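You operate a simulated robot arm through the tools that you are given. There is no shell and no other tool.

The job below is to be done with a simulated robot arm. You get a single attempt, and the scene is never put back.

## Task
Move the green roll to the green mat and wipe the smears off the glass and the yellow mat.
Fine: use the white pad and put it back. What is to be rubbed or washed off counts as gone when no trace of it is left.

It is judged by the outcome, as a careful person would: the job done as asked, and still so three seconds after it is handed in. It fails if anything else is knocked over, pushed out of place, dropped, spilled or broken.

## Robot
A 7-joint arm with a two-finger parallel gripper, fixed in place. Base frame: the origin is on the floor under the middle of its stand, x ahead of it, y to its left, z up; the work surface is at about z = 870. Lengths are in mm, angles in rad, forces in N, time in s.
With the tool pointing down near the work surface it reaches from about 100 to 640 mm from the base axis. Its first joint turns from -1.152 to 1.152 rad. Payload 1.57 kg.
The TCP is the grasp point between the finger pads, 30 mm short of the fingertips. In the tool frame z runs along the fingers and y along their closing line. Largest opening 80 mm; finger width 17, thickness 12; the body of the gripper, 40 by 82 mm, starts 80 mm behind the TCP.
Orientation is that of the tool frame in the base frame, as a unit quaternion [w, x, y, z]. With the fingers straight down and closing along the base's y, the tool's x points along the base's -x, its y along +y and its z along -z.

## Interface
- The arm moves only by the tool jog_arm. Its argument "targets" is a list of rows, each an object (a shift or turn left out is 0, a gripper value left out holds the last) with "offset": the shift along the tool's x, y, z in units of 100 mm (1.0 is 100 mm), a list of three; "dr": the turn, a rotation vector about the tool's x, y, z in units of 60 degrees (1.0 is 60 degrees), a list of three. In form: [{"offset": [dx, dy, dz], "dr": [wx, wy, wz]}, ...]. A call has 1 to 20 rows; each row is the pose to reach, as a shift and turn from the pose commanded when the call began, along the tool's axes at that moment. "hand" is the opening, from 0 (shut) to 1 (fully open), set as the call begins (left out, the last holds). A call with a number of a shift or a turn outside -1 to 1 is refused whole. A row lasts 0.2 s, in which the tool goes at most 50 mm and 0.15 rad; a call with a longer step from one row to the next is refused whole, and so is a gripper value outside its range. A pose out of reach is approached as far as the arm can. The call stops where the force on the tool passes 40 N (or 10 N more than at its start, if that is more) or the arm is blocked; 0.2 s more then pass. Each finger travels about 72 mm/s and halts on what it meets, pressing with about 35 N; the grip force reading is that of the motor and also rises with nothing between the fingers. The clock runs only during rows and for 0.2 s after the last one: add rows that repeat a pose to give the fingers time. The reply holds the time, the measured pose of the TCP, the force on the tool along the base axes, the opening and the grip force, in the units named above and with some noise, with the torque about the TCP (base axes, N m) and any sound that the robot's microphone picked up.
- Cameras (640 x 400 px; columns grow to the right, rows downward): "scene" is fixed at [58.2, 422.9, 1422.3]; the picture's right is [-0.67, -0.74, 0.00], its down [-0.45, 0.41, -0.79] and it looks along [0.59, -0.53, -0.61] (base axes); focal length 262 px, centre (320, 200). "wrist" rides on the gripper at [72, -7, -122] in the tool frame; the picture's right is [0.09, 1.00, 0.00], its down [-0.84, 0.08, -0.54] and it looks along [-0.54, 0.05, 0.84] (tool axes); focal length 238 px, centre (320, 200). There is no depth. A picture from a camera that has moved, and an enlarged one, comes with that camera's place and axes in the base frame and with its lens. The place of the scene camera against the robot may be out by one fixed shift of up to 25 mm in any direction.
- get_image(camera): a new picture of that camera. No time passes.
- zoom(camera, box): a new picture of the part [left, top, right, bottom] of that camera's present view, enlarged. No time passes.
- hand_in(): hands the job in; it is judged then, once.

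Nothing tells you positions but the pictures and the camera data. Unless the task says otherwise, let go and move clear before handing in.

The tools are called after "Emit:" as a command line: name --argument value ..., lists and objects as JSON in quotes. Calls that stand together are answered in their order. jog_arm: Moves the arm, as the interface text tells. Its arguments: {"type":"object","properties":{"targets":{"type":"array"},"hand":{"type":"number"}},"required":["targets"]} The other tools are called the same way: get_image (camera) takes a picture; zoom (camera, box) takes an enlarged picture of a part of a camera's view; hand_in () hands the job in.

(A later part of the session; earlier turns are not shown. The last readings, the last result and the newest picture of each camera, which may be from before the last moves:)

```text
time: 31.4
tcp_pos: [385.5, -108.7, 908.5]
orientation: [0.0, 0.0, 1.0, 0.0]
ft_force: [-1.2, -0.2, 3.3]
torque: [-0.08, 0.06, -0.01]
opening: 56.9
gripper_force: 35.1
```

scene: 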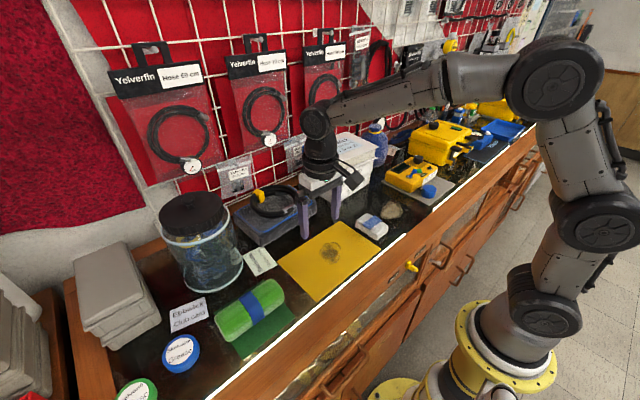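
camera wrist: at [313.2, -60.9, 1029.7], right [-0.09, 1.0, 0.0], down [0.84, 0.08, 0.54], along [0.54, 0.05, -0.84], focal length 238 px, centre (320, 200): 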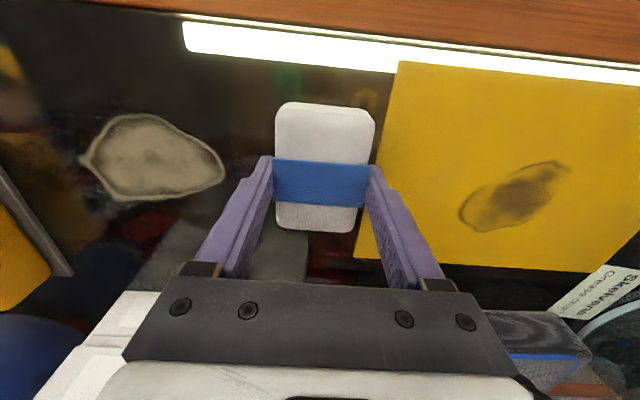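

The pad is in light contact with the glass at 3.3 N. I'll press a touch more and make the first sweep across the smear.

Emit:
jog_arm --targets '[{"offset": [0, -0.0, 0.006]}, {"offset": [0, -0.2, 0.006]}, {"offset": [0, -0.4, 0.006]}, {"offset": [0, -0.6, 0.006]}]'

Emit:
get_image --camera "wrist"

Emit:
zoom --camera "scene" --box '[300, 140, 460, 260]'

```text
time: 32.4
tcp_pos: [386.4, -168.8, 909.4]
orientation: [0.0, 0.0, 1.0, 0.0]
ft_force: [0.6, 4.3, 9.4]
torque: [0.16, -0.06, 0.0]
opening: 57.0
gripper_force: 34.7
```

```text
taken
camera wrist: at [313.9, -175.5, 1029.4], right [-0.09, 1.0, 0.0], down [0.84, 0.08, 0.54], along [0.54, 0.05, -0.84], focal length 238 px, centre (320, 200)
```

wrist: 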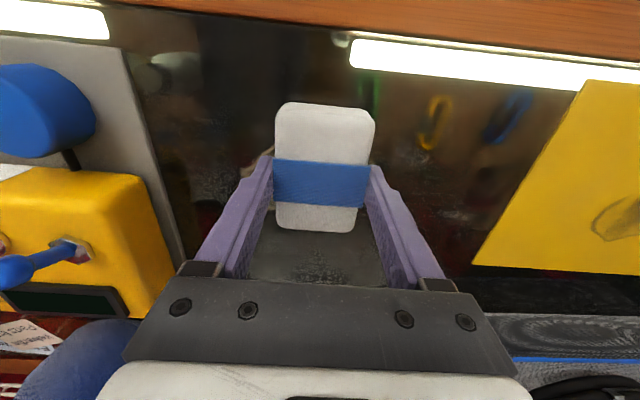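

```text
3.33 times, centred on (380, 200) of scene
camera zoom: at [58.1, 423.1, 1422.2], right [-0.67, -0.74, 0.0], down [-0.45, 0.41, -0.79], along [0.59, -0.53, -0.61], focal length 874 px, centre (120, 200)
```

zoom: 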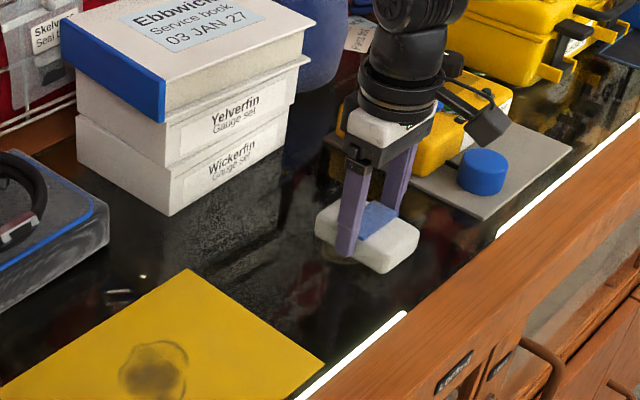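

One pass is cleaning cleanly at about 9 N. I'll continue the sweep to y ≈ -230, which keeps about 15 mm from the grey plate.

Emit:
jog_arm --targets '[{"offset": [0, -0.2, 0]}, {"offset": [0, -0.4, 0]}, {"offset": [0, -0.61, 0]}]'

Emit:
get_image --camera "wrist"

Emit:
zoom --camera "scene" --box '[340, 140, 460, 230]'

```text
time: 33.2
tcp_pos: [385.3, -230.8, 908.0]
orientation: [0.001, 0.0, 1.0, 0.0]
ft_force: [0.7, 6.2, 12.9]
torque: [0.17, -0.1, 0.01]
opening: 56.9
gripper_force: 35.4
```

```text
taken
camera wrist: at [313.5, -237.2, 1029.3], right [-0.09, 1.0, 0.0], down [0.84, 0.08, 0.54], along [0.54, 0.05, -0.84], focal length 238 px, centre (320, 200)
```

wrist: 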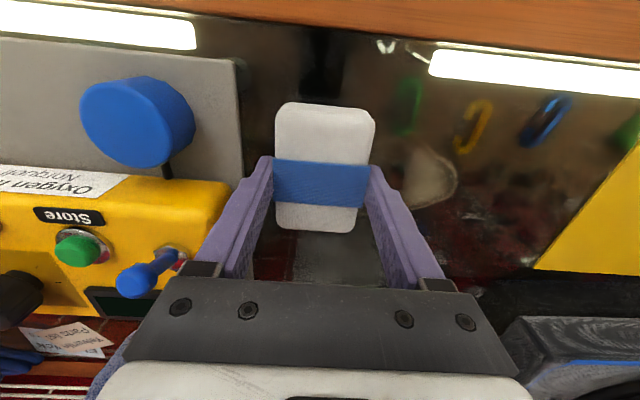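

```text
4.44 times, centred on (400, 185) of scene
camera zoom: at [58.1, 423.2, 1422.2], right [-0.67, -0.74, 0.0], down [-0.45, 0.41, -0.79], along [0.59, -0.53, -0.61], focal length 1165 px, centre (-36, 267)
```

zoom: 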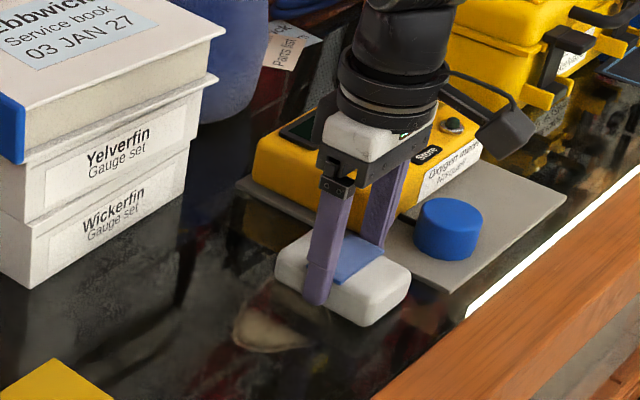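

One pass lightened the smear but left traces near (386, -148), so repeat passes are needed. I'll shift 12 mm away from the robot and sweep back.

Emit:
jog_arm --targets '[{"offset": [-0.12, 0, 0]}, {"offset": [-0.12, 0.2, 0]}, {"offset": [-0.12, 0.4, 0]}, {"offset": [-0.12, 0.6, 0]}, {"offset": [-0.12, 0.8, 0]}, {"offset": [-0.12, 1.0, 0]}]'

Emit:
jog_arm --targets '[{"offset": [0, 0.2, 0]}, {"offset": [-0.12, 0.2, 0]}, {"offset": [-0.12, 0, 0]}, {"offset": [-0.12, -0.2, 0]}, {"offset": [-0.12, -0.4, 0]}, {"offset": [-0.12, -0.6, 0]}, {"offset": [-0.12, -0.8, 0]}, {"offset": [-0.12, -1.0, 0]}]'

Emit:
get_image --camera "wrist"

Emit:
zoom --camera "scene" --box '[340, 140, 460, 230]'

```text
time: 34.6
tcp_pos: [395.8, -130.0, 909.3]
orientation: [0.0, 0.0, 1.0, 0.0]
ft_force: [0.2, -1.5, 4.1]
torque: [-0.13, -0.15, -0.05]
opening: 56.9
gripper_force: 34.3
```

```text
time: 36.4
tcp_pos: [407.8, -230.1, 908.3]
orientation: [0.0, 0.0, 1.0, 0.0]
ft_force: [-1.1, 4.3, 9.8]
torque: [0.15, -0.23, 0.04]
opening: 56.8
gripper_force: 34.7
```

```text
taken
camera wrist: at [337.1, -237.2, 1029.3], right [-0.09, 1.0, 0.0], down [0.84, 0.08, 0.54], along [0.54, 0.05, -0.84], focal length 238 px, centre (320, 200)
```

wrist: 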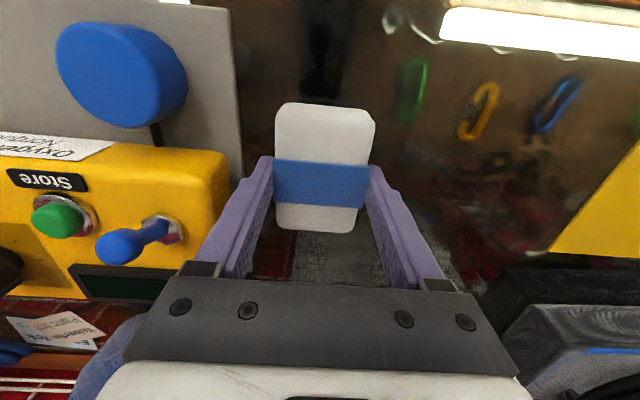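

```text
4.44 times, centred on (400, 185) of scene
camera zoom: at [58.1, 423.1, 1422.2], right [-0.67, -0.74, 0.0], down [-0.45, 0.41, -0.79], along [0.59, -0.53, -0.61], focal length 1165 px, centre (-36, 267)
```

zoom: 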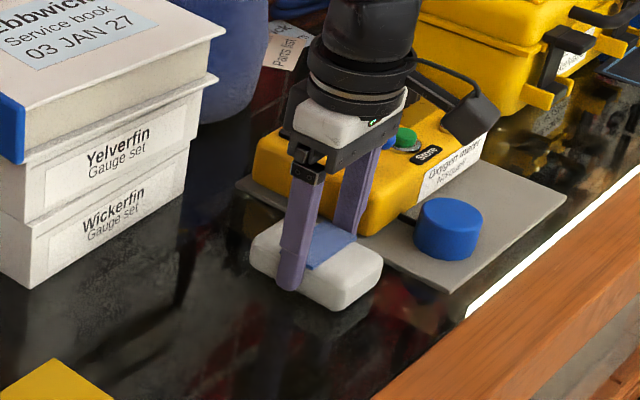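

Most of the smear is gone on this side. I'll make two more overlapping passes to catch faint traces, ending on the right-hand side of the patch.

Emit:
jog_arm --targets '[{"offset": [0.2, 0, 0]}, {"offset": [0.2, 0.2, 0]}, {"offset": [0.2, 0.4, 0]}, {"offset": [0.2, 0.6, 0]}, {"offset": [0.2, 0.8, 0]}, {"offset": [0.2, 1.0, 0]}, {"offset": [0.1, 1.0, 0]}, {"offset": [0.1, 0.8, 0]}, {"offset": [0.1, 0.6, 0]}, {"offset": [0.1, 0.4, 0]}, {"offset": [0.1, 0.2, 0]}, {"offset": [0.1, 0.0, 0]}]'

Emit:
jog_arm --targets '[{"offset": [0, 0.2, 0]}, {"offset": [0, 0.4, 0]}, {"offset": [0, 0.6, 0]}, {"offset": [0, 0.8, 0]}, {"offset": [0, 1.0, 0]}]'

Emit:
jog_arm --targets '[{"offset": [0, 0.2, 0]}, {"offset": [0, 0.2, -0.2]}, {"offset": [0, 0.4, -0.4]}, {"offset": [0.2, 0.6, -0.6]}]'

Emit:
get_image --camera "wrist"

Emit:
zoom --camera "scene" --box '[340, 140, 460, 230]'

```text
time: 39.0
tcp_pos: [398.6, -229.4, 908.2]
orientation: [0.0, 0.0, 1.0, 0.0]
ft_force: [-0.1, 5.1, 11.4]
torque: [0.19, 0.08, -0.02]
opening: 56.6
gripper_force: 34.5
```

```text
time: 40.2
tcp_pos: [399.7, -130.7, 908.1]
orientation: [0.0, 0.0, 1.0, 0.001]
ft_force: [0.4, -4.9, 9.5]
torque: [-0.13, -0.07, -0.08]
opening: 56.9
gripper_force: 35.3
```

```text
time: 41.2
tcp_pos: [379.2, -68.7, 968.2]
orientation: [0.0, 0.0, 1.0, 0.0]
ft_force: [0.2, -0.7, -0.5]
torque: [-0.01, -0.02, -0.03]
opening: 56.7
gripper_force: 34.8
```

```text
taken
camera wrist: at [307.6, -75.9, 1088.3], right [-0.09, 1.0, 0.0], down [0.84, 0.08, 0.54], along [0.54, 0.05, -0.84], focal length 238 px, centre (320, 200)
```

wrist: 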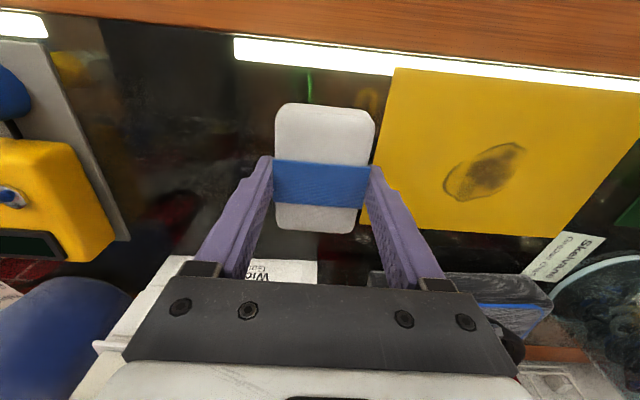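

```text
4.44 times, centred on (400, 185) of scene
camera zoom: at [58.3, 422.9, 1422.3], right [-0.67, -0.74, 0.0], down [-0.45, 0.41, -0.79], along [0.59, -0.53, -0.61], focal length 1165 px, centre (-36, 267)
```

zoom: 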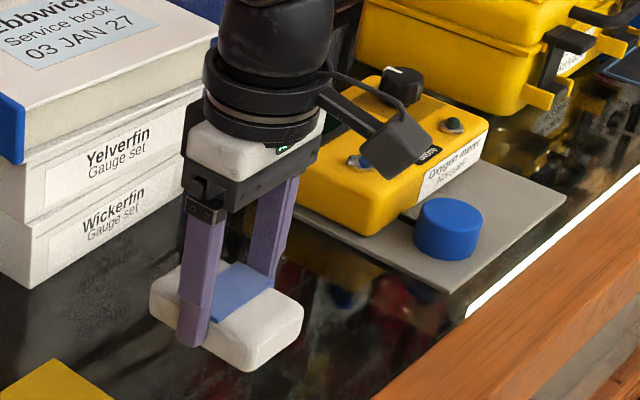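

The patch looks clear from here. I'll zoom on it to check for remaining traces.

Emit:
zoom --camera "wrist" --box '[90, 60, 290, 185]'

Emit:
zoom --camera "scene" --box '[370, 185, 430, 225]'

```text
3.20 times, centred on (190, 122) of wrist
camera zoom: at [307.6, -75.9, 1088.3], right [-0.09, 1.0, 0.0], down [0.84, 0.08, 0.54], along [0.54, 0.05, -0.84], focal length 763 px, centre (736, 448)
```

zoom: 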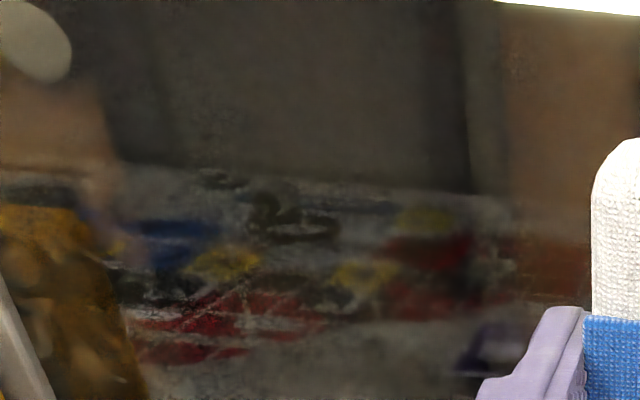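

```text
10.00 times, centred on (400, 205) of scene
camera zoom: at [58.3, 422.9, 1422.3], right [-0.67, -0.74, 0.0], down [-0.45, 0.41, -0.79], along [0.59, -0.53, -0.61], focal length 2622 px, centre (-480, 150)
```

zoom: 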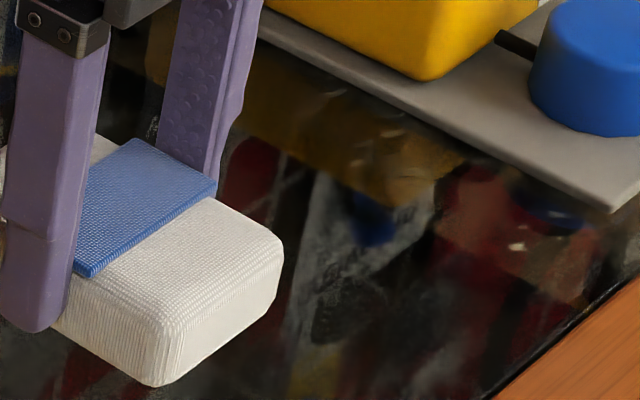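

No tan smear remains in these views; what's left looks like reflections, and I'll re-check later. Next I'll carry the pad over the yellow mat beside its smear and lower to just above it.

Emit:
jog_arm --targets '[{"offset": [0, 0.3, 0]}, {"offset": [0, 0.6, 0]}, {"offset": [-0.095, 0.9, 0]}]'

Emit:
jog_arm --targets '[{"offset": [0, 0.2, 0.15]}, {"offset": [0, 0.255, 0.35]}, {"offset": [0, 0.255, 0.53]}]'

Emit:
get_image --camera "wrist"

Emit:
zoom --camera "scene" --box '[260, 150, 440, 310]'

```text
time: 42.0
tcp_pos: [387.4, 20.2, 967.6]
orientation: [0.0, 0.0, 1.0, 0.0]
ft_force: [0.5, -0.1, -0.1]
torque: [0.0, 0.01, -0.03]
opening: 56.8
gripper_force: 35.1
```

```text
time: 42.8
tcp_pos: [389.9, 46.3, 913.9]
orientation: [0.001, 0.0, 1.0, 0.0]
ft_force: [-0.8, -0.5, -0.7]
torque: [0.04, -0.05, 0.0]
opening: 57.0
gripper_force: 35.1
```

```text
taken
camera wrist: at [317.4, 39.2, 1035.6], right [-0.09, 1.0, 0.0], down [0.84, 0.08, 0.54], along [0.54, 0.05, -0.84], focal length 238 px, centre (320, 200)
```

wrist: 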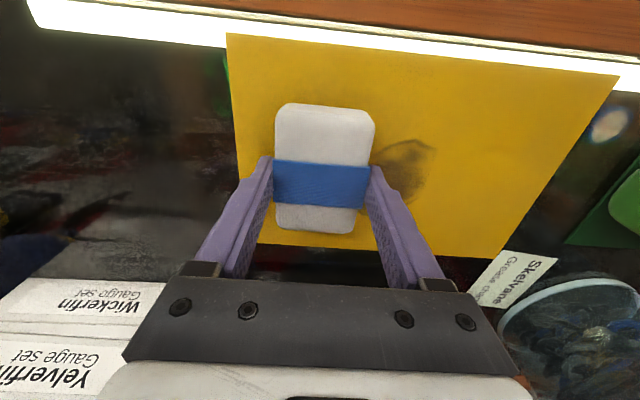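

```text
2.50 times, centred on (350, 230) of scene
camera zoom: at [58.2, 422.9, 1422.3], right [-0.67, -0.74, 0.0], down [-0.45, 0.41, -0.79], along [0.59, -0.53, -0.61], focal length 656 px, centre (245, 125)
```

zoom: 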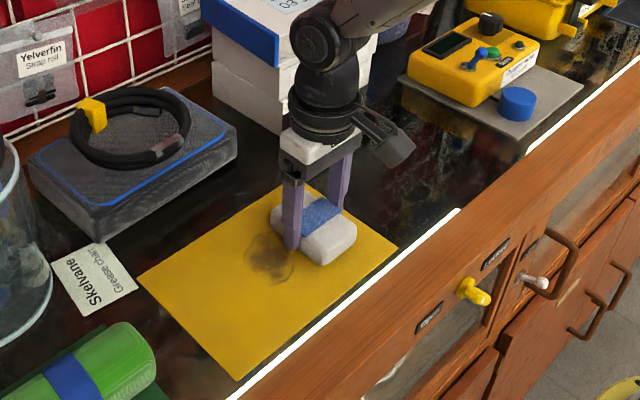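

The pad is just above the mat, left of the smear as the robot sees it. I'll lower in small steps to find contact.

Emit:
jog_arm --targets '[{"offset": [0, 0, 0.02]}, {"offset": [0, 0, 0.03]}]'

Emit:
jog_arm --targets '[{"offset": [0, 0, 0.008]}, {"offset": [0, 0, 0.013]}]'

```text
time: 43.4
tcp_pos: [389.3, 45.9, 911.6]
orientation: [0.0, 0.0, 1.0, 0.0]
ft_force: [0.2, -0.3, -0.6]
torque: [0.0, -0.03, 0.0]
opening: 57.1
gripper_force: 35.3
```

```text
time: 44.0
tcp_pos: [389.6, 45.5, 911.8]
orientation: [0.0, 0.0, 1.0, 0.0]
ft_force: [-3.4, -1.5, 10.8]
torque: [-0.03, 0.3, -0.05]
opening: 57.2
gripper_force: 34.8
```

Contact is at about 11 N. I'll make a short sweep first and check the mat itself doesn't shift.

Emit:
jog_arm --targets '[{"offset": [0, 0.0, -0.003]}, {"offset": [0, 0.15, -0.003]}, {"offset": [0, 0.3, -0.003]}, {"offset": [0, 0.45, -0.003]}]'

Emit:
zoom --camera "scene" --box '[260, 150, 440, 310]'

Emit:
get_image --camera "wrist"

```text
time: 45.0
tcp_pos: [388.3, 90.7, 911.5]
orientation: [0.002, 0.0, 1.0, 0.0]
ft_force: [0.7, -9.8, 10.9]
torque: [-0.33, -0.15, -0.01]
opening: 57.1
gripper_force: 34.6
```

```text
2.50 times, centred on (350, 230) of scene
camera zoom: at [58.1, 422.6, 1422.4], right [-0.67, -0.74, 0.0], down [-0.45, 0.41, -0.79], along [0.59, -0.53, -0.61], focal length 656 px, centre (245, 125)
```

zoom: 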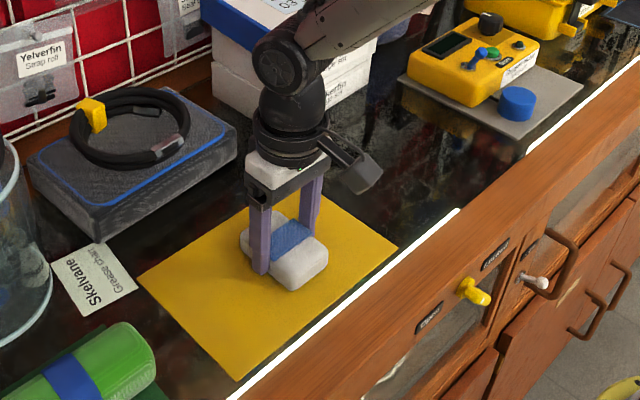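

```text
taken
camera wrist: at [317.4, 84.1, 1031.8], right [-0.09, 1.0, 0.0], down [0.84, 0.08, 0.54], along [0.54, 0.05, -0.84], focal length 238 px, centre (320, 200)
```

wrist: 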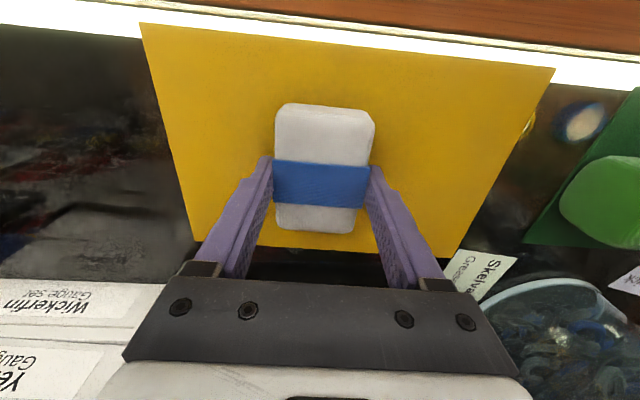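

The mat stayed put, with its corners unchanged in the picture. I'll continue full overlapping passes over the smear.

Emit:
jog_arm --targets '[{"offset": [0, 0.15, 0]}, {"offset": [0, 0.3, 0]}, {"offset": [0, 0.5, 0]}, {"offset": [-0.12, 0.5, 0]}, {"offset": [-0.12, 0.3, 0]}, {"offset": [-0.12, 0.1, 0]}, {"offset": [-0.12, -0.1, 0]}, {"offset": [-0.12, -0.3, 0]}, {"offset": [-0.12, -0.45, 0]}]'

Emit:
get_image --camera "wrist"

Emit:
zoom --camera "scene" --box '[260, 150, 440, 310]'

```text
time: 47.0
tcp_pos: [400.4, 44.9, 911.3]
orientation: [-0.001, -0.001, 1.0, -0.001]
ft_force: [1.9, 9.8, 11.3]
torque: [0.37, -0.14, 0.07]
opening: 57.0
gripper_force: 35.2
```

```text
taken
camera wrist: at [329.3, 39.1, 1031.7], right [-0.09, 1.0, 0.0], down [0.84, 0.08, 0.54], along [0.54, 0.05, -0.84], focal length 238 px, centre (320, 200)
```

wrist: 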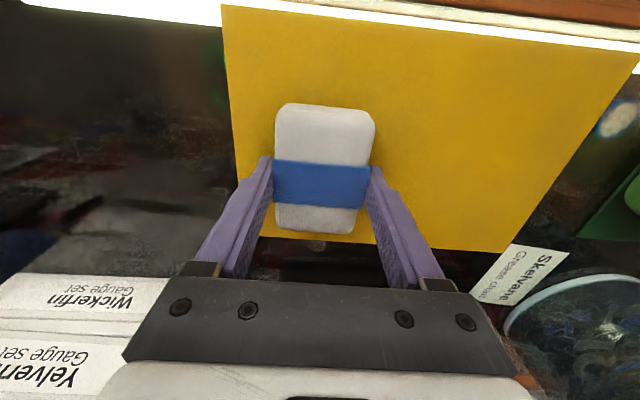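

```text
2.50 times, centred on (350, 230) of scene
camera zoom: at [58.1, 423.1, 1422.2], right [-0.67, -0.74, 0.0], down [-0.45, 0.41, -0.79], along [0.59, -0.53, -0.61], focal length 656 px, centre (245, 125)
```

zoom: 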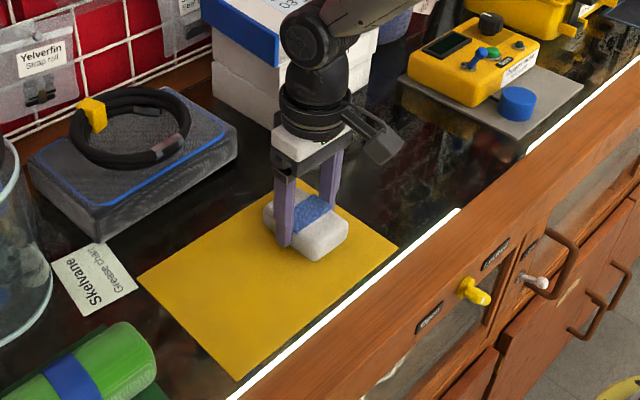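

The smear is almost invisible now. I'll do two more overlapping passes, one further out and one closer in, then lift and inspect.

Emit:
jog_arm --targets '[{"offset": [-0.12, 0, 0]}, {"offset": [-0.12, 0.2, 0]}, {"offset": [-0.12, 0.4, 0]}, {"offset": [-0.12, 0.6, 0]}, {"offset": [-0.12, 0.8, 0]}, {"offset": [-0.12, 0.95, 0]}, {"offset": [0.05, 0.95, 0]}, {"offset": [0.15, 0.95, 0]}, {"offset": [0.15, 0.75, 0]}, {"offset": [0.15, 0.55, 0]}, {"offset": [0.15, 0.35, 0]}, {"offset": [0.15, 0.15, 0]}, {"offset": [0.15, 0, 0]}]'

Emit:
jog_arm --targets '[{"offset": [-0.15, 0, 0]}, {"offset": [-0.15, 0.2, 0]}, {"offset": [-0.15, 0.4, 0]}, {"offset": [-0.15, 0.6, 0]}, {"offset": [-0.15, 0.8, 0]}, {"offset": [-0.15, 0.95, 0]}, {"offset": [-0.15, 0.75, 0]}, {"offset": [-0.15, 0.55, 0]}, {"offset": [-0.15, 0.35, 0]}, {"offset": [-0.15, 0.15, 0]}, {"offset": [-0.15, 0.0, 0]}]'

Emit:
jog_arm --targets '[{"offset": [0, 0, -0.15]}, {"offset": [0, -0.1, -0.35]}, {"offset": [0, -0.4, -0.6]}, {"offset": [0, -0.7, -0.8]}]'

Emit:
get_image --camera "wrist"

Emit:
zoom --camera "scene" --box '[260, 190, 400, 310]'

```text
time: 49.8
tcp_pos: [386.5, 44.9, 910.8]
orientation: [0.001, -0.001, 1.0, 0.0]
ft_force: [-0.6, 5.8, 6.9]
torque: [0.15, 0.21, -0.15]
opening: 57.0
gripper_force: 35.0
```

```text
time: 52.2
tcp_pos: [401.6, 45.3, 911.4]
orientation: [0.0, 0.0, 1.0, 0.0]
ft_force: [0.6, 1.3, 1.2]
torque: [0.07, 0.0, -0.01]
opening: 56.6
gripper_force: 34.5
```

```text
time: 53.2
tcp_pos: [400.5, -23.8, 990.2]
orientation: [-0.001, 0.0, 1.0, 0.0]
ft_force: [0.0, -0.7, -0.7]
torque: [-0.01, 0.03, 0.03]
opening: 56.6
gripper_force: 34.8
```

```text
taken
camera wrist: at [328.8, -30.8, 1111.4], right [-0.09, 1.0, 0.0], down [0.84, 0.08, 0.54], along [0.54, 0.05, -0.84], focal length 238 px, centre (320, 200)
```

wrist: 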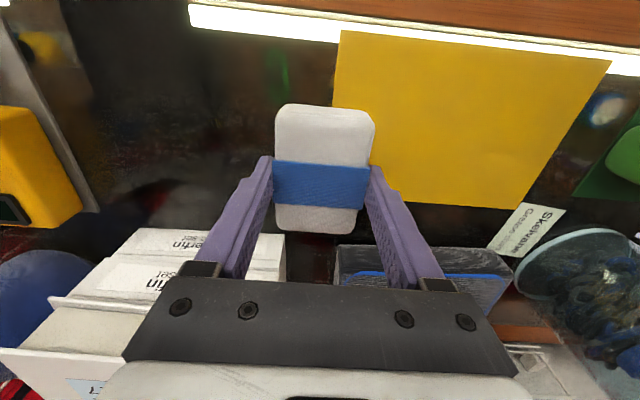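

```text
3.33 times, centred on (330, 250) of scene
camera zoom: at [58.2, 422.9, 1422.3], right [-0.67, -0.74, 0.0], down [-0.45, 0.41, -0.79], along [0.59, -0.53, -0.61], focal length 874 px, centre (287, 33)
```

zoom: 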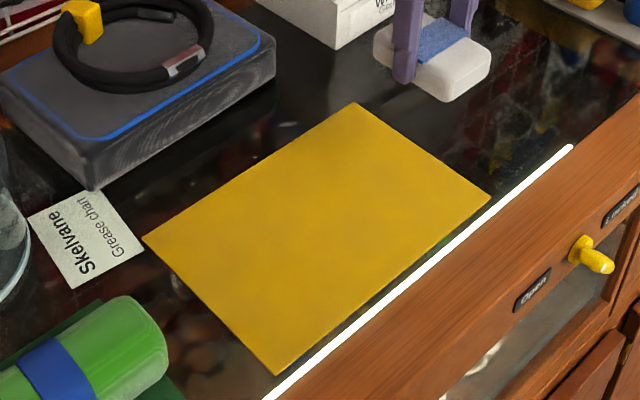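

The mat looks clean. I'll zoom closely on both cleaned areas for leftover traces.

Emit:
zoom --camera "wrist" --box '[320, 20, 620, 215]'

Emit:
zoom --camera "wrist" --box '[60, 40, 280, 190]'

Emit:
zoom --camera "scene" --box '[300, 230, 370, 280]'

Emit:
zoom --camera "scene" --box '[370, 185, 430, 230]'

```text
2.05 times, centred on (470, 118) of wrist
camera zoom: at [328.8, -30.8, 1111.4], right [-0.09, 1.0, 0.0], down [0.84, 0.08, 0.54], along [0.54, 0.05, -0.84], focal length 489 px, centre (12, 369)
```

zoom: 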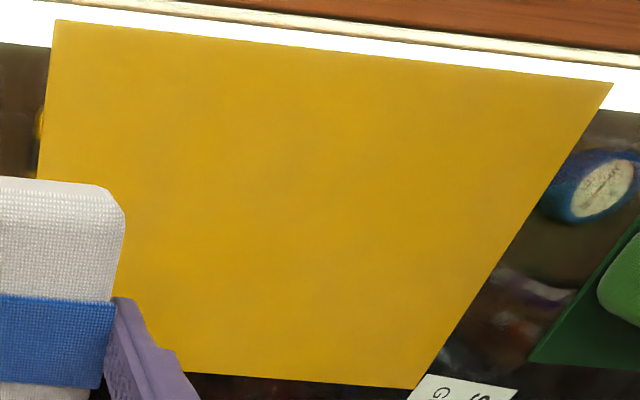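

```text
2.67 times, centred on (170, 115) of wrist
camera zoom: at [328.8, -30.8, 1111.4], right [-0.09, 1.0, 0.0], down [0.84, 0.08, 0.54], along [0.54, 0.05, -0.84], focal length 636 px, centre (720, 427)
```

zoom: 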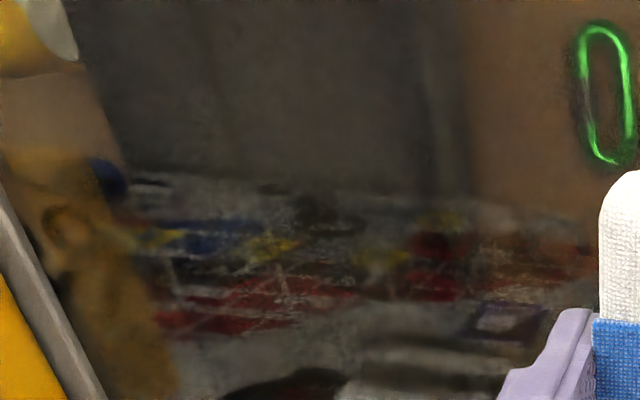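

```text
8.00 times, centred on (335, 255) of scene
camera zoom: at [58.2, 422.9, 1422.3], right [-0.67, -0.74, 0.0], down [-0.45, 0.41, -0.79], along [0.59, -0.53, -0.61], focal length 2098 px, centre (200, -240)
```

zoom: 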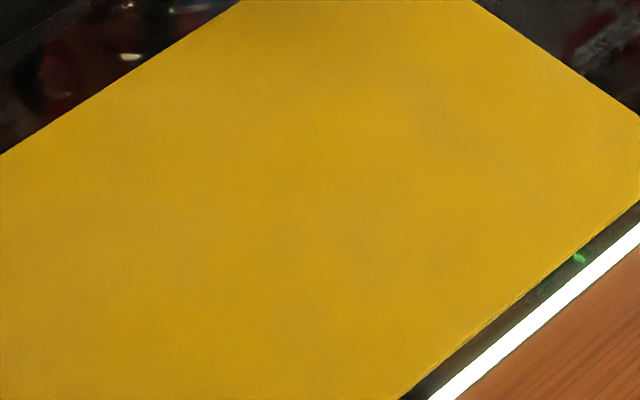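

```text
8.89 times, centred on (400, 208) of scene
camera zoom: at [58.2, 422.9, 1422.3], right [-0.67, -0.74, 0.0], down [-0.45, 0.41, -0.79], along [0.59, -0.53, -0.61], focal length 2331 px, centre (-391, 133)
```

zoom: 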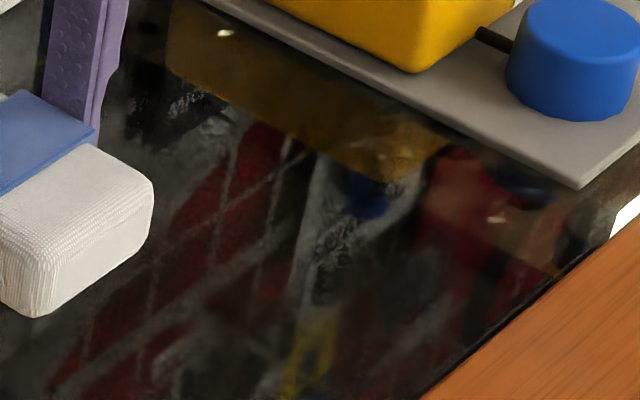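

No trace shows in any view, and the remaining patterns are reflections of the wall. To be sure at the edges, I'll add one more set of passes on the mat further out and closer in, then do the same on the glass.

Emit:
jog_arm --targets '[{"offset": [-0.1, 0.35, 0.3]}, {"offset": [-0.2, 0.7, 0.5]}, {"offset": [-0.2, 0.7, 0.7]}, {"offset": [-0.2, 0.7, 0.78]}, {"offset": [-0.2, 0.7, 0.803]}]'

```text
time: 54.4
tcp_pos: [420.6, 46.6, 910.9]
orientation: [0.001, 0.0, 1.0, 0.0]
ft_force: [-0.2, 0.5, 2.4]
torque: [-0.04, 0.14, 0.03]
opening: 57.0
gripper_force: 35.5
```

Emit:
jog_arm --targets '[{"offset": [0, 0, 0.004]}, {"offset": [0, 0.2, 0.004]}, {"offset": [0, 0.4, 0.004]}, {"offset": [0, 0.6, 0.004]}, {"offset": [0, 0.8, 0.004]}, {"offset": [0, 0.95, 0.004]}, {"offset": [0.2, 0.95, 0.004]}, {"offset": [0.4, 0.95, 0.004]}, {"offset": [0.4, 0.75, 0.004]}, {"offset": [0.4, 0.55, 0.004]}, {"offset": [0.4, 0.35, 0.004]}, {"offset": [0.4, 0.15, 0.004]}, {"offset": [0.4, 0, 0.004]}]'

Emit:
jog_arm --targets '[{"offset": [-0.2, 0, 0]}, {"offset": [-0.2, 0.2, 0]}, {"offset": [-0.2, 0.4, 0]}, {"offset": [-0.2, 0.6, 0]}, {"offset": [-0.2, 0.8, 0]}, {"offset": [-0.2, 0.95, 0]}, {"offset": [-0.2, 0.75, 0]}, {"offset": [-0.2, 0.55, 0]}, {"offset": [-0.2, 0.35, 0]}, {"offset": [-0.2, 0.15, 0]}, {"offset": [-0.2, 0.0, 0]}]'

Emit:
jog_arm --targets '[{"offset": [0, 0, -0.15]}, {"offset": [0, -0.1, -0.4]}, {"offset": [0, -0.4, -0.6]}, {"offset": [0, -0.75, -0.6]}, {"offset": [0, -1.0, -0.6]}]'

Emit:
zoom --camera "scene" --box '[260, 190, 400, 310]'

Emit:
get_image --camera "wrist"

```text
time: 57.2
tcp_pos: [380.9, 46.7, 911.4]
orientation: [0.0, 0.0, 1.0, 0.0]
ft_force: [0.0, 7.8, 10.0]
torque: [0.24, 0.04, -0.08]
opening: 56.8
gripper_force: 35.6
```

```text
time: 59.6
tcp_pos: [401.7, 45.9, 910.7]
orientation: [0.0, 0.0, 1.0, 0.0]
ft_force: [0.3, 2.4, 3.0]
torque: [0.13, -0.16, 0.12]
opening: 56.8
gripper_force: 34.8
```

```text
time: 60.8
tcp_pos: [401.0, -54.6, 970.2]
orientation: [-0.001, 0.0, 1.0, 0.0]
ft_force: [0.2, -0.2, 0.2]
torque: [-0.02, 0.01, 0.02]
opening: 56.8
gripper_force: 35.4
```

```text
3.33 times, centred on (330, 250) of scene
camera zoom: at [58.2, 422.9, 1422.3], right [-0.67, -0.74, 0.0], down [-0.45, 0.41, -0.79], along [0.59, -0.53, -0.61], focal length 874 px, centre (287, 33)
```

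zoom: 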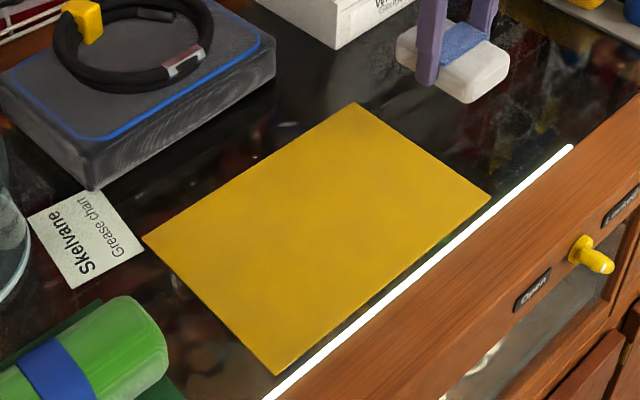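

```text
taken
camera wrist: at [328.7, -61.3, 1091.6], right [-0.09, 1.0, 0.0], down [0.84, 0.08, 0.54], along [0.54, 0.05, -0.84], focal length 238 px, centre (320, 200)
```

wrist: 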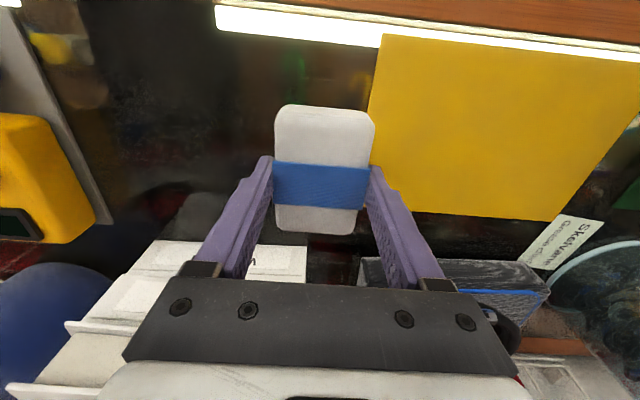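

The mat is clean and unmoved. I'll repeat a set of passes on the glass at the near and far edges of the old smear.

Emit:
jog_arm --targets '[{"offset": [-0.08, -0.3, 0.2]}, {"offset": [-0.16, -0.6, 0.4]}, {"offset": [-0.16, -0.6, 0.55]}, {"offset": [-0.16, -0.6, 0.605]}, {"offset": [-0.16, -0.6, 0.62]}]'

```text
time: 62.0
tcp_pos: [417.6, -114.3, 907.5]
orientation: [0.0, 0.0, 1.0, -0.001]
ft_force: [-0.4, 0.6, 0.6]
torque: [-0.01, 0.0, 0.01]
opening: 57.1
gripper_force: 35.0
```

Emit:
jog_arm --targets '[{"offset": [0, 0, 0.006]}, {"offset": [0, 0, 0.01]}]'

```text
time: 62.6
tcp_pos: [417.6, -114.8, 907.3]
orientation: [0.0, 0.001, 1.0, 0.0]
ft_force: [0.1, -0.5, 1.0]
torque: [0.01, 0.04, -0.01]
opening: 56.9
gripper_force: 34.7
```

Emit:
jog_arm --targets '[{"offset": [0, 0, 0.005]}, {"offset": [0, 0, 0.01]}]'

```text
time: 63.2
tcp_pos: [417.0, -114.0, 906.9]
orientation: [0.001, 0.0, 1.0, -0.001]
ft_force: [-3.4, 1.0, 7.9]
torque: [0.03, 0.25, 0.03]
opening: 56.9
gripper_force: 35.0
```

Contact is at about 8 N. I'll sweep the outer edge out and the near edge back.

Emit:
jog_arm --targets '[{"offset": [0, -0.2, 0.002]}, {"offset": [0, -0.4, 0.002]}, {"offset": [0, -0.6, 0.002]}, {"offset": [0, -0.8, 0.002]}, {"offset": [0, -1.0, 0.002]}]'

Emit:
jog_arm --targets '[{"offset": [0, -0.16, 0]}, {"offset": [0.2, -0.16, 0]}, {"offset": [0.4, -0.16, 0]}, {"offset": [0.4, 0, 0]}, {"offset": [0.4, 0.2, 0]}, {"offset": [0.4, 0.4, 0]}, {"offset": [0.4, 0.6, 0]}, {"offset": [0.4, 0.8, 0]}, {"offset": [0.4, 1.0, 0]}]'

Emit:
jog_arm --targets '[{"offset": [-0.2, 0, 0.002]}, {"offset": [-0.2, -0.2, 0.002]}, {"offset": [-0.2, -0.4, 0.002]}, {"offset": [-0.2, -0.6, 0.002]}, {"offset": [-0.2, -0.8, 0.002]}, {"offset": [-0.2, -1.0, 0.002]}]'

Emit:
jog_arm --targets '[{"offset": [0, -0.16, 0.0]}, {"offset": [0, 0, 0]}, {"offset": [0, 0.2, 0]}, {"offset": [0, 0.4, 0]}, {"offset": [0, 0.6, 0]}, {"offset": [0, 0.8, 0]}, {"offset": [0, 1.0, 0]}]'

```text
time: 64.4
tcp_pos: [416.6, -214.8, 907.0]
orientation: [0.002, 0.0, 1.0, -0.001]
ft_force: [0.5, 9.7, 23.2]
torque: [0.4, 0.03, -0.09]
opening: 56.9
gripper_force: 35.1
```

```text
time: 66.4
tcp_pos: [378.1, -115.2, 906.8]
orientation: [0.001, -0.001, 1.0, 0.0]
ft_force: [0.8, -9.5, 22.1]
torque: [-0.31, -0.02, 0.08]
opening: 56.6
gripper_force: 34.8
```

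```text
time: 67.8
tcp_pos: [397.0, -213.9, 906.3]
orientation: [0.001, -0.001, 1.0, 0.0]
ft_force: [0.4, 10.9, 23.4]
torque: [0.39, 0.02, -0.06]
opening: 56.5
gripper_force: 34.7
```

```text
time: 69.4
tcp_pos: [397.1, -115.2, 906.3]
orientation: [0.002, 0.0, 1.0, -0.001]
ft_force: [-0.3, -8.7, 20.6]
torque: [-0.35, 0.01, 0.01]
opening: 57.0
gripper_force: 35.5
```

Good firm passes. I'll lift, move back over the pad's original place and look before setting it down.

Emit:
jog_arm --targets '[{"offset": [0, 0, -0.1]}, {"offset": [0, 0, -0.25]}, {"offset": [0.06, 0.3, -0.25]}, {"offset": [0.115, 0.605, -0.25]}]'

Emit:
get_image --camera "wrist"

Emit:
zoom --camera "scene" --box '[300, 140, 460, 260]'

Emit:
zoom --camera "scene" --box '[370, 185, 430, 230]'

```text
time: 70.4
tcp_pos: [385.1, -52.2, 931.0]
orientation: [-0.001, 0.0, 1.0, 0.0]
ft_force: [1.0, -0.5, -0.3]
torque: [-0.01, -0.05, 0.01]
opening: 56.8
gripper_force: 34.8
```

```text
taken
camera wrist: at [314.4, -60.3, 1051.5], right [-0.09, 1.0, 0.0], down [0.84, 0.08, 0.54], along [0.54, 0.05, -0.84], focal length 238 px, centre (320, 200)
```

wrist: 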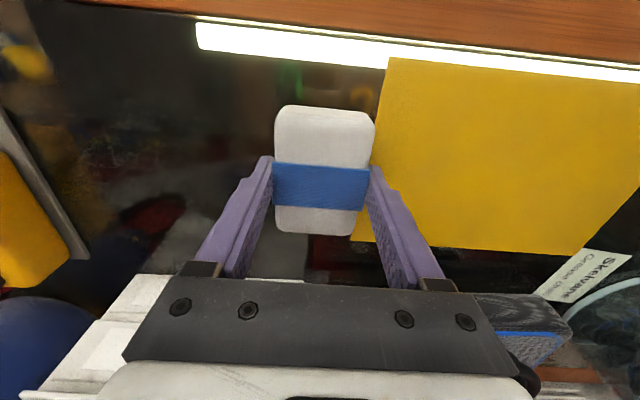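

```text
3.33 times, centred on (380, 200) of scene
camera zoom: at [58.3, 422.9, 1422.3], right [-0.67, -0.74, 0.0], down [-0.45, 0.41, -0.79], along [0.59, -0.53, -0.61], focal length 874 px, centre (120, 200)
```

zoom: 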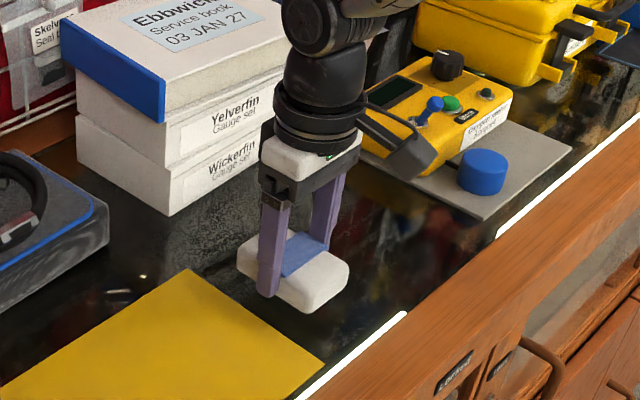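

```text
8.89 times, centred on (400, 208) of scene
camera zoom: at [58.3, 422.9, 1422.3], right [-0.67, -0.74, 0.0], down [-0.45, 0.41, -0.79], along [0.59, -0.53, -0.61], focal length 2331 px, centre (-391, 133)
```

zoom: 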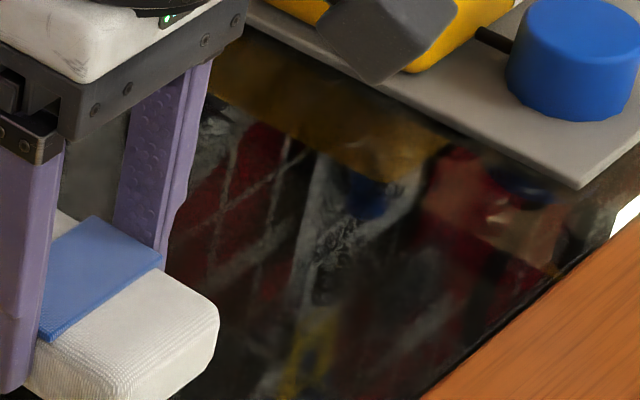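

The pad hangs right over its original spot. I'll lower it gently to contact.

Emit:
jog_arm --targets '[{"offset": [0, 0, 0.1]}, {"offset": [0, 0, 0.18]}, {"offset": [0, 0, 0.225]}]'

Emit:
jog_arm --targets '[{"offset": [0, 0, 0.008]}, {"offset": [0, 0, 0.014]}]'

```text
time: 71.2
tcp_pos: [385.9, -53.5, 908.3]
orientation: [-0.001, 0.001, 1.0, 0.0]
ft_force: [-0.3, 0.4, -0.1]
torque: [-0.01, 0.0, 0.0]
opening: 56.7
gripper_force: 34.8
```

```text
time: 71.8
tcp_pos: [387.2, -53.6, 905.8]
orientation: [0.0, 0.0, 1.0, 0.0]
ft_force: [0.7, -0.5, 0.5]
torque: [0.0, -0.01, -0.01]
opening: 57.1
gripper_force: 35.3
```

Emit:
jog_arm --targets '[{"offset": [0, 0, 0.005]}, {"offset": [0, 0, 0.008]}]'

```text
time: 72.4
tcp_pos: [384.6, -53.7, 907.4]
orientation: [0.001, 0.0, 1.0, 0.0]
ft_force: [-0.6, -0.4, 3.7]
torque: [0.01, -0.11, -0.01]
opening: 56.8
gripper_force: 35.0
```

The pad is resting on the glass at 3.7 N. I'll open the gripper and rise straight up.

Emit:
jog_arm --targets '[{"offset": [0, 0, 0]}, {"offset": [0, 0, 0]}, {"offset": [0, 0, 0]}]' --hand 1.0

Emit:
jog_arm --targets '[{"offset": [0, 0, -0.1]}, {"offset": [0, 0, -0.3]}, {"offset": [0, 0, -0.6]}, {"offset": [0, 0, -1.0]}]'

Emit:
get_image --camera "wrist"

Emit:
zoom --camera "scene" --box '[300, 140, 460, 260]'

```text
time: 73.2
tcp_pos: [387.5, -53.1, 906.6]
orientation: [0.0, 0.0, 1.0, 0.0]
ft_force: [0.1, -1.1, -0.1]
torque: [0.06, 0.02, 0.01]
opening: 79.9
gripper_force: 0.1
```

```text
time: 74.2
tcp_pos: [383.8, -54.2, 1005.8]
orientation: [0.001, 0.0, 1.0, 0.0]
ft_force: [-0.4, 0.4, -0.7]
torque: [-0.05, 0.0, -0.01]
opening: 80.1
gripper_force: 0.1
```

```text
taken
camera wrist: at [313.0, -60.8, 1127.4], right [-0.09, 1.0, 0.0], down [0.84, 0.08, 0.54], along [0.54, 0.05, -0.84], focal length 238 px, centre (320, 200)
```

wrist: 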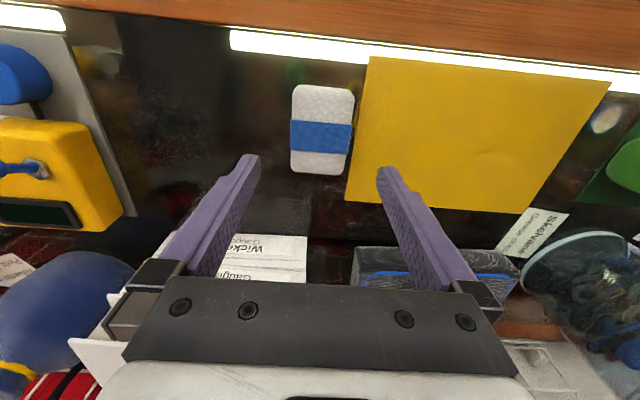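

```text
3.33 times, centred on (380, 200) of scene
camera zoom: at [58.2, 422.9, 1422.3], right [-0.67, -0.74, 0.0], down [-0.45, 0.41, -0.79], along [0.59, -0.53, -0.61], focal length 874 px, centre (120, 200)
```

zoom: 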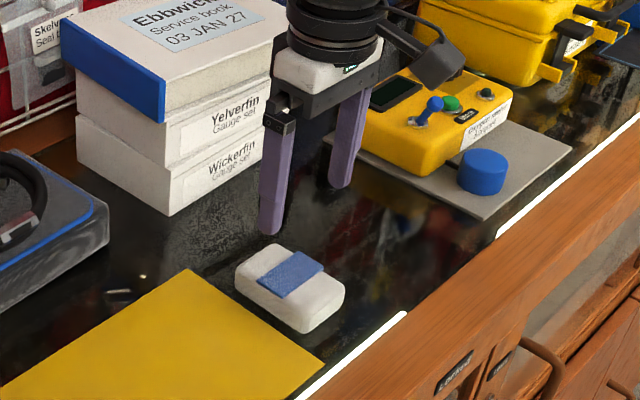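

The pad is back in place, within a few mm of where it started. I'll rise and look at the cleaned glass from another angle, and check the rest of the surface for marks.

Emit:
jog_arm --targets '[{"offset": [0.3, -0.2, -0.2]}, {"offset": [0.6, -0.4, -0.4]}, {"offset": [0.8, -0.7, -0.6]}, {"offset": [0.9, -1.0, -0.8]}]'

Emit:
get_image --camera "wrist"

Emit:
zoom --camera "wrist" --box '[200, 100, 400, 230]'

Emit:
get_image --camera "scene"

```text
time: 75.2
tcp_pos: [293.5, -154.3, 1084.9]
orientation: [0.001, 0.0, 1.0, 0.0]
ft_force: [0.5, -1.4, 0.8]
torque: [0.0, 0.0, -0.05]
opening: 79.8
gripper_force: 0.2
```

```text
taken
camera wrist: at [222.6, -161.2, 1205.6], right [-0.09, 1.0, 0.0], down [0.84, 0.08, 0.54], along [0.54, 0.05, -0.84], focal length 238 px, centre (320, 200)
```

wrist: 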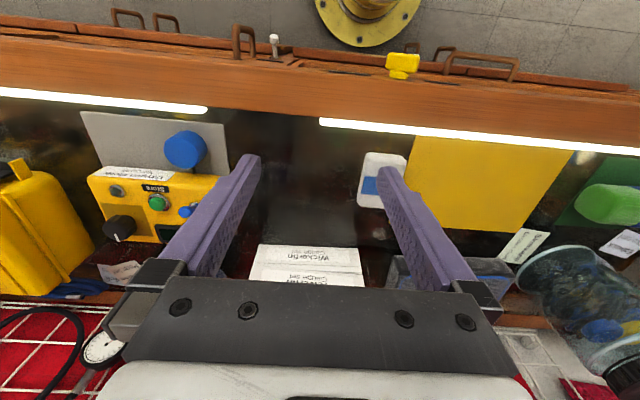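

```text
3.08 times, centred on (300, 165) of wrist
camera zoom: at [222.6, -161.2, 1205.6], right [-0.09, 1.0, 0.0], down [0.84, 0.08, 0.54], along [0.54, 0.05, -0.84], focal length 733 px, centre (382, 308)
```

zoom: 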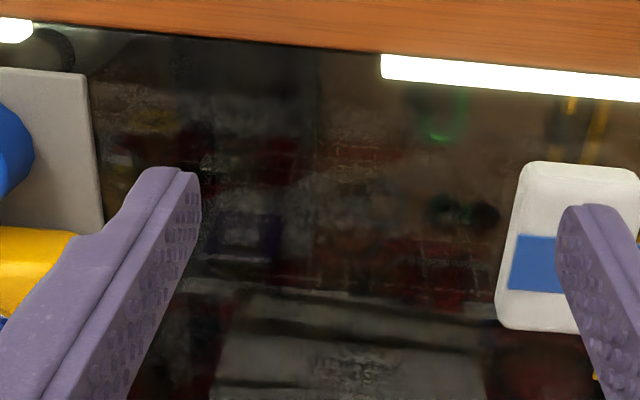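

```text
taken
```

scene: 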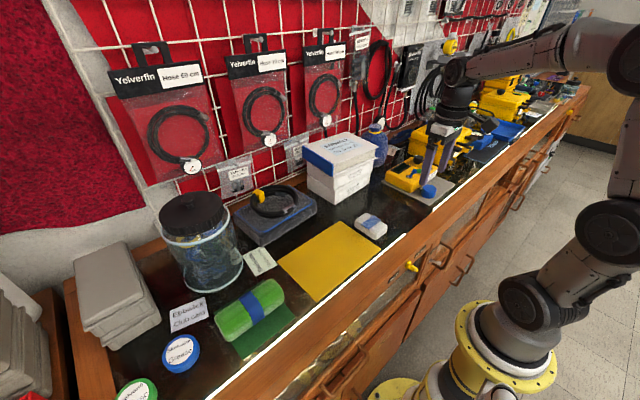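

The cleaned area shows only reflections now. I'll check the remaining visible glass in the scene view for other smears.

Emit:
zoom --camera "scene" --box '[340, 180, 460, 255]'

Emit:
zoom --camera "scene" --box '[100, 230, 320, 400]'

Emit:
zoom --camera "scene" --box '[420, 70, 600, 190]'

Emit:
zoom --camera "scene" --box '[220, 150, 400, 280]'

```text
5.33 times, centred on (400, 218) of scene
camera zoom: at [58.2, 422.9, 1422.3], right [-0.67, -0.74, 0.0], down [-0.45, 0.41, -0.79], along [0.59, -0.53, -0.61], focal length 1398 px, centre (-107, 107)
```

zoom: 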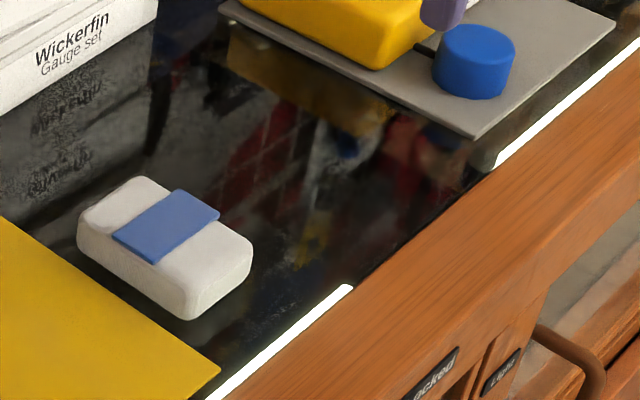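

```text
2.35 times, centred on (210, 315) of scene
camera zoom: at [58.2, 422.9, 1422.3], right [-0.67, -0.74, 0.0], down [-0.45, 0.41, -0.79], along [0.59, -0.53, -0.61], focal length 617 px, centre (579, -71)
```

zoom: 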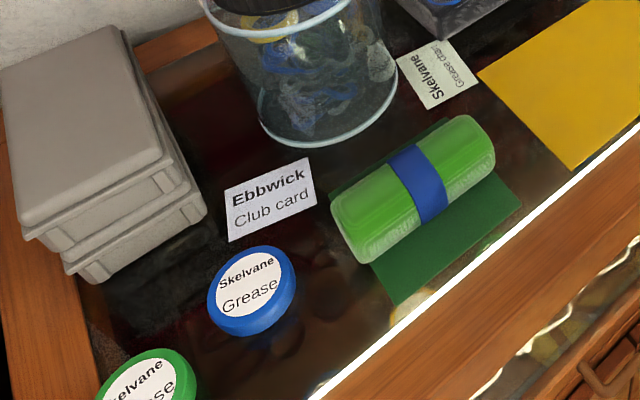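

```text
3.33 times, centred on (510, 130) of scene
camera zoom: at [58.2, 422.9, 1422.3], right [-0.67, -0.74, 0.0], down [-0.45, 0.41, -0.79], along [0.59, -0.53, -0.61], focal length 874 px, centre (-313, 433)
```

zoom: 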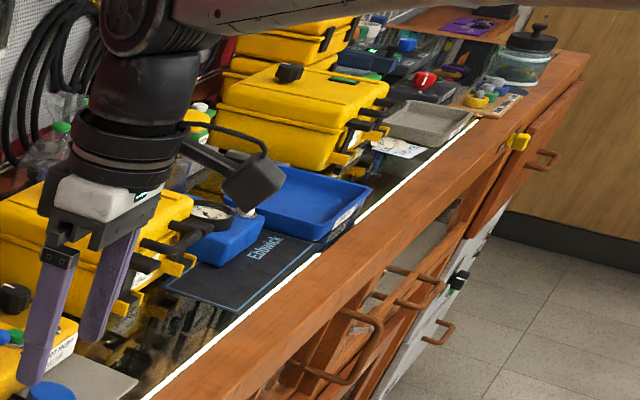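

```text
3.08 times, centred on (310, 215) of scene
camera zoom: at [58.2, 422.9, 1422.3], right [-0.67, -0.74, 0.0], down [-0.45, 0.41, -0.79], along [0.59, -0.53, -0.61], focal length 807 px, centre (351, 154)
```

zoom: 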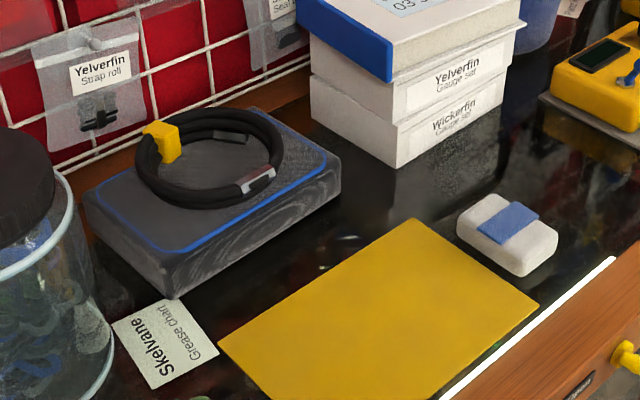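

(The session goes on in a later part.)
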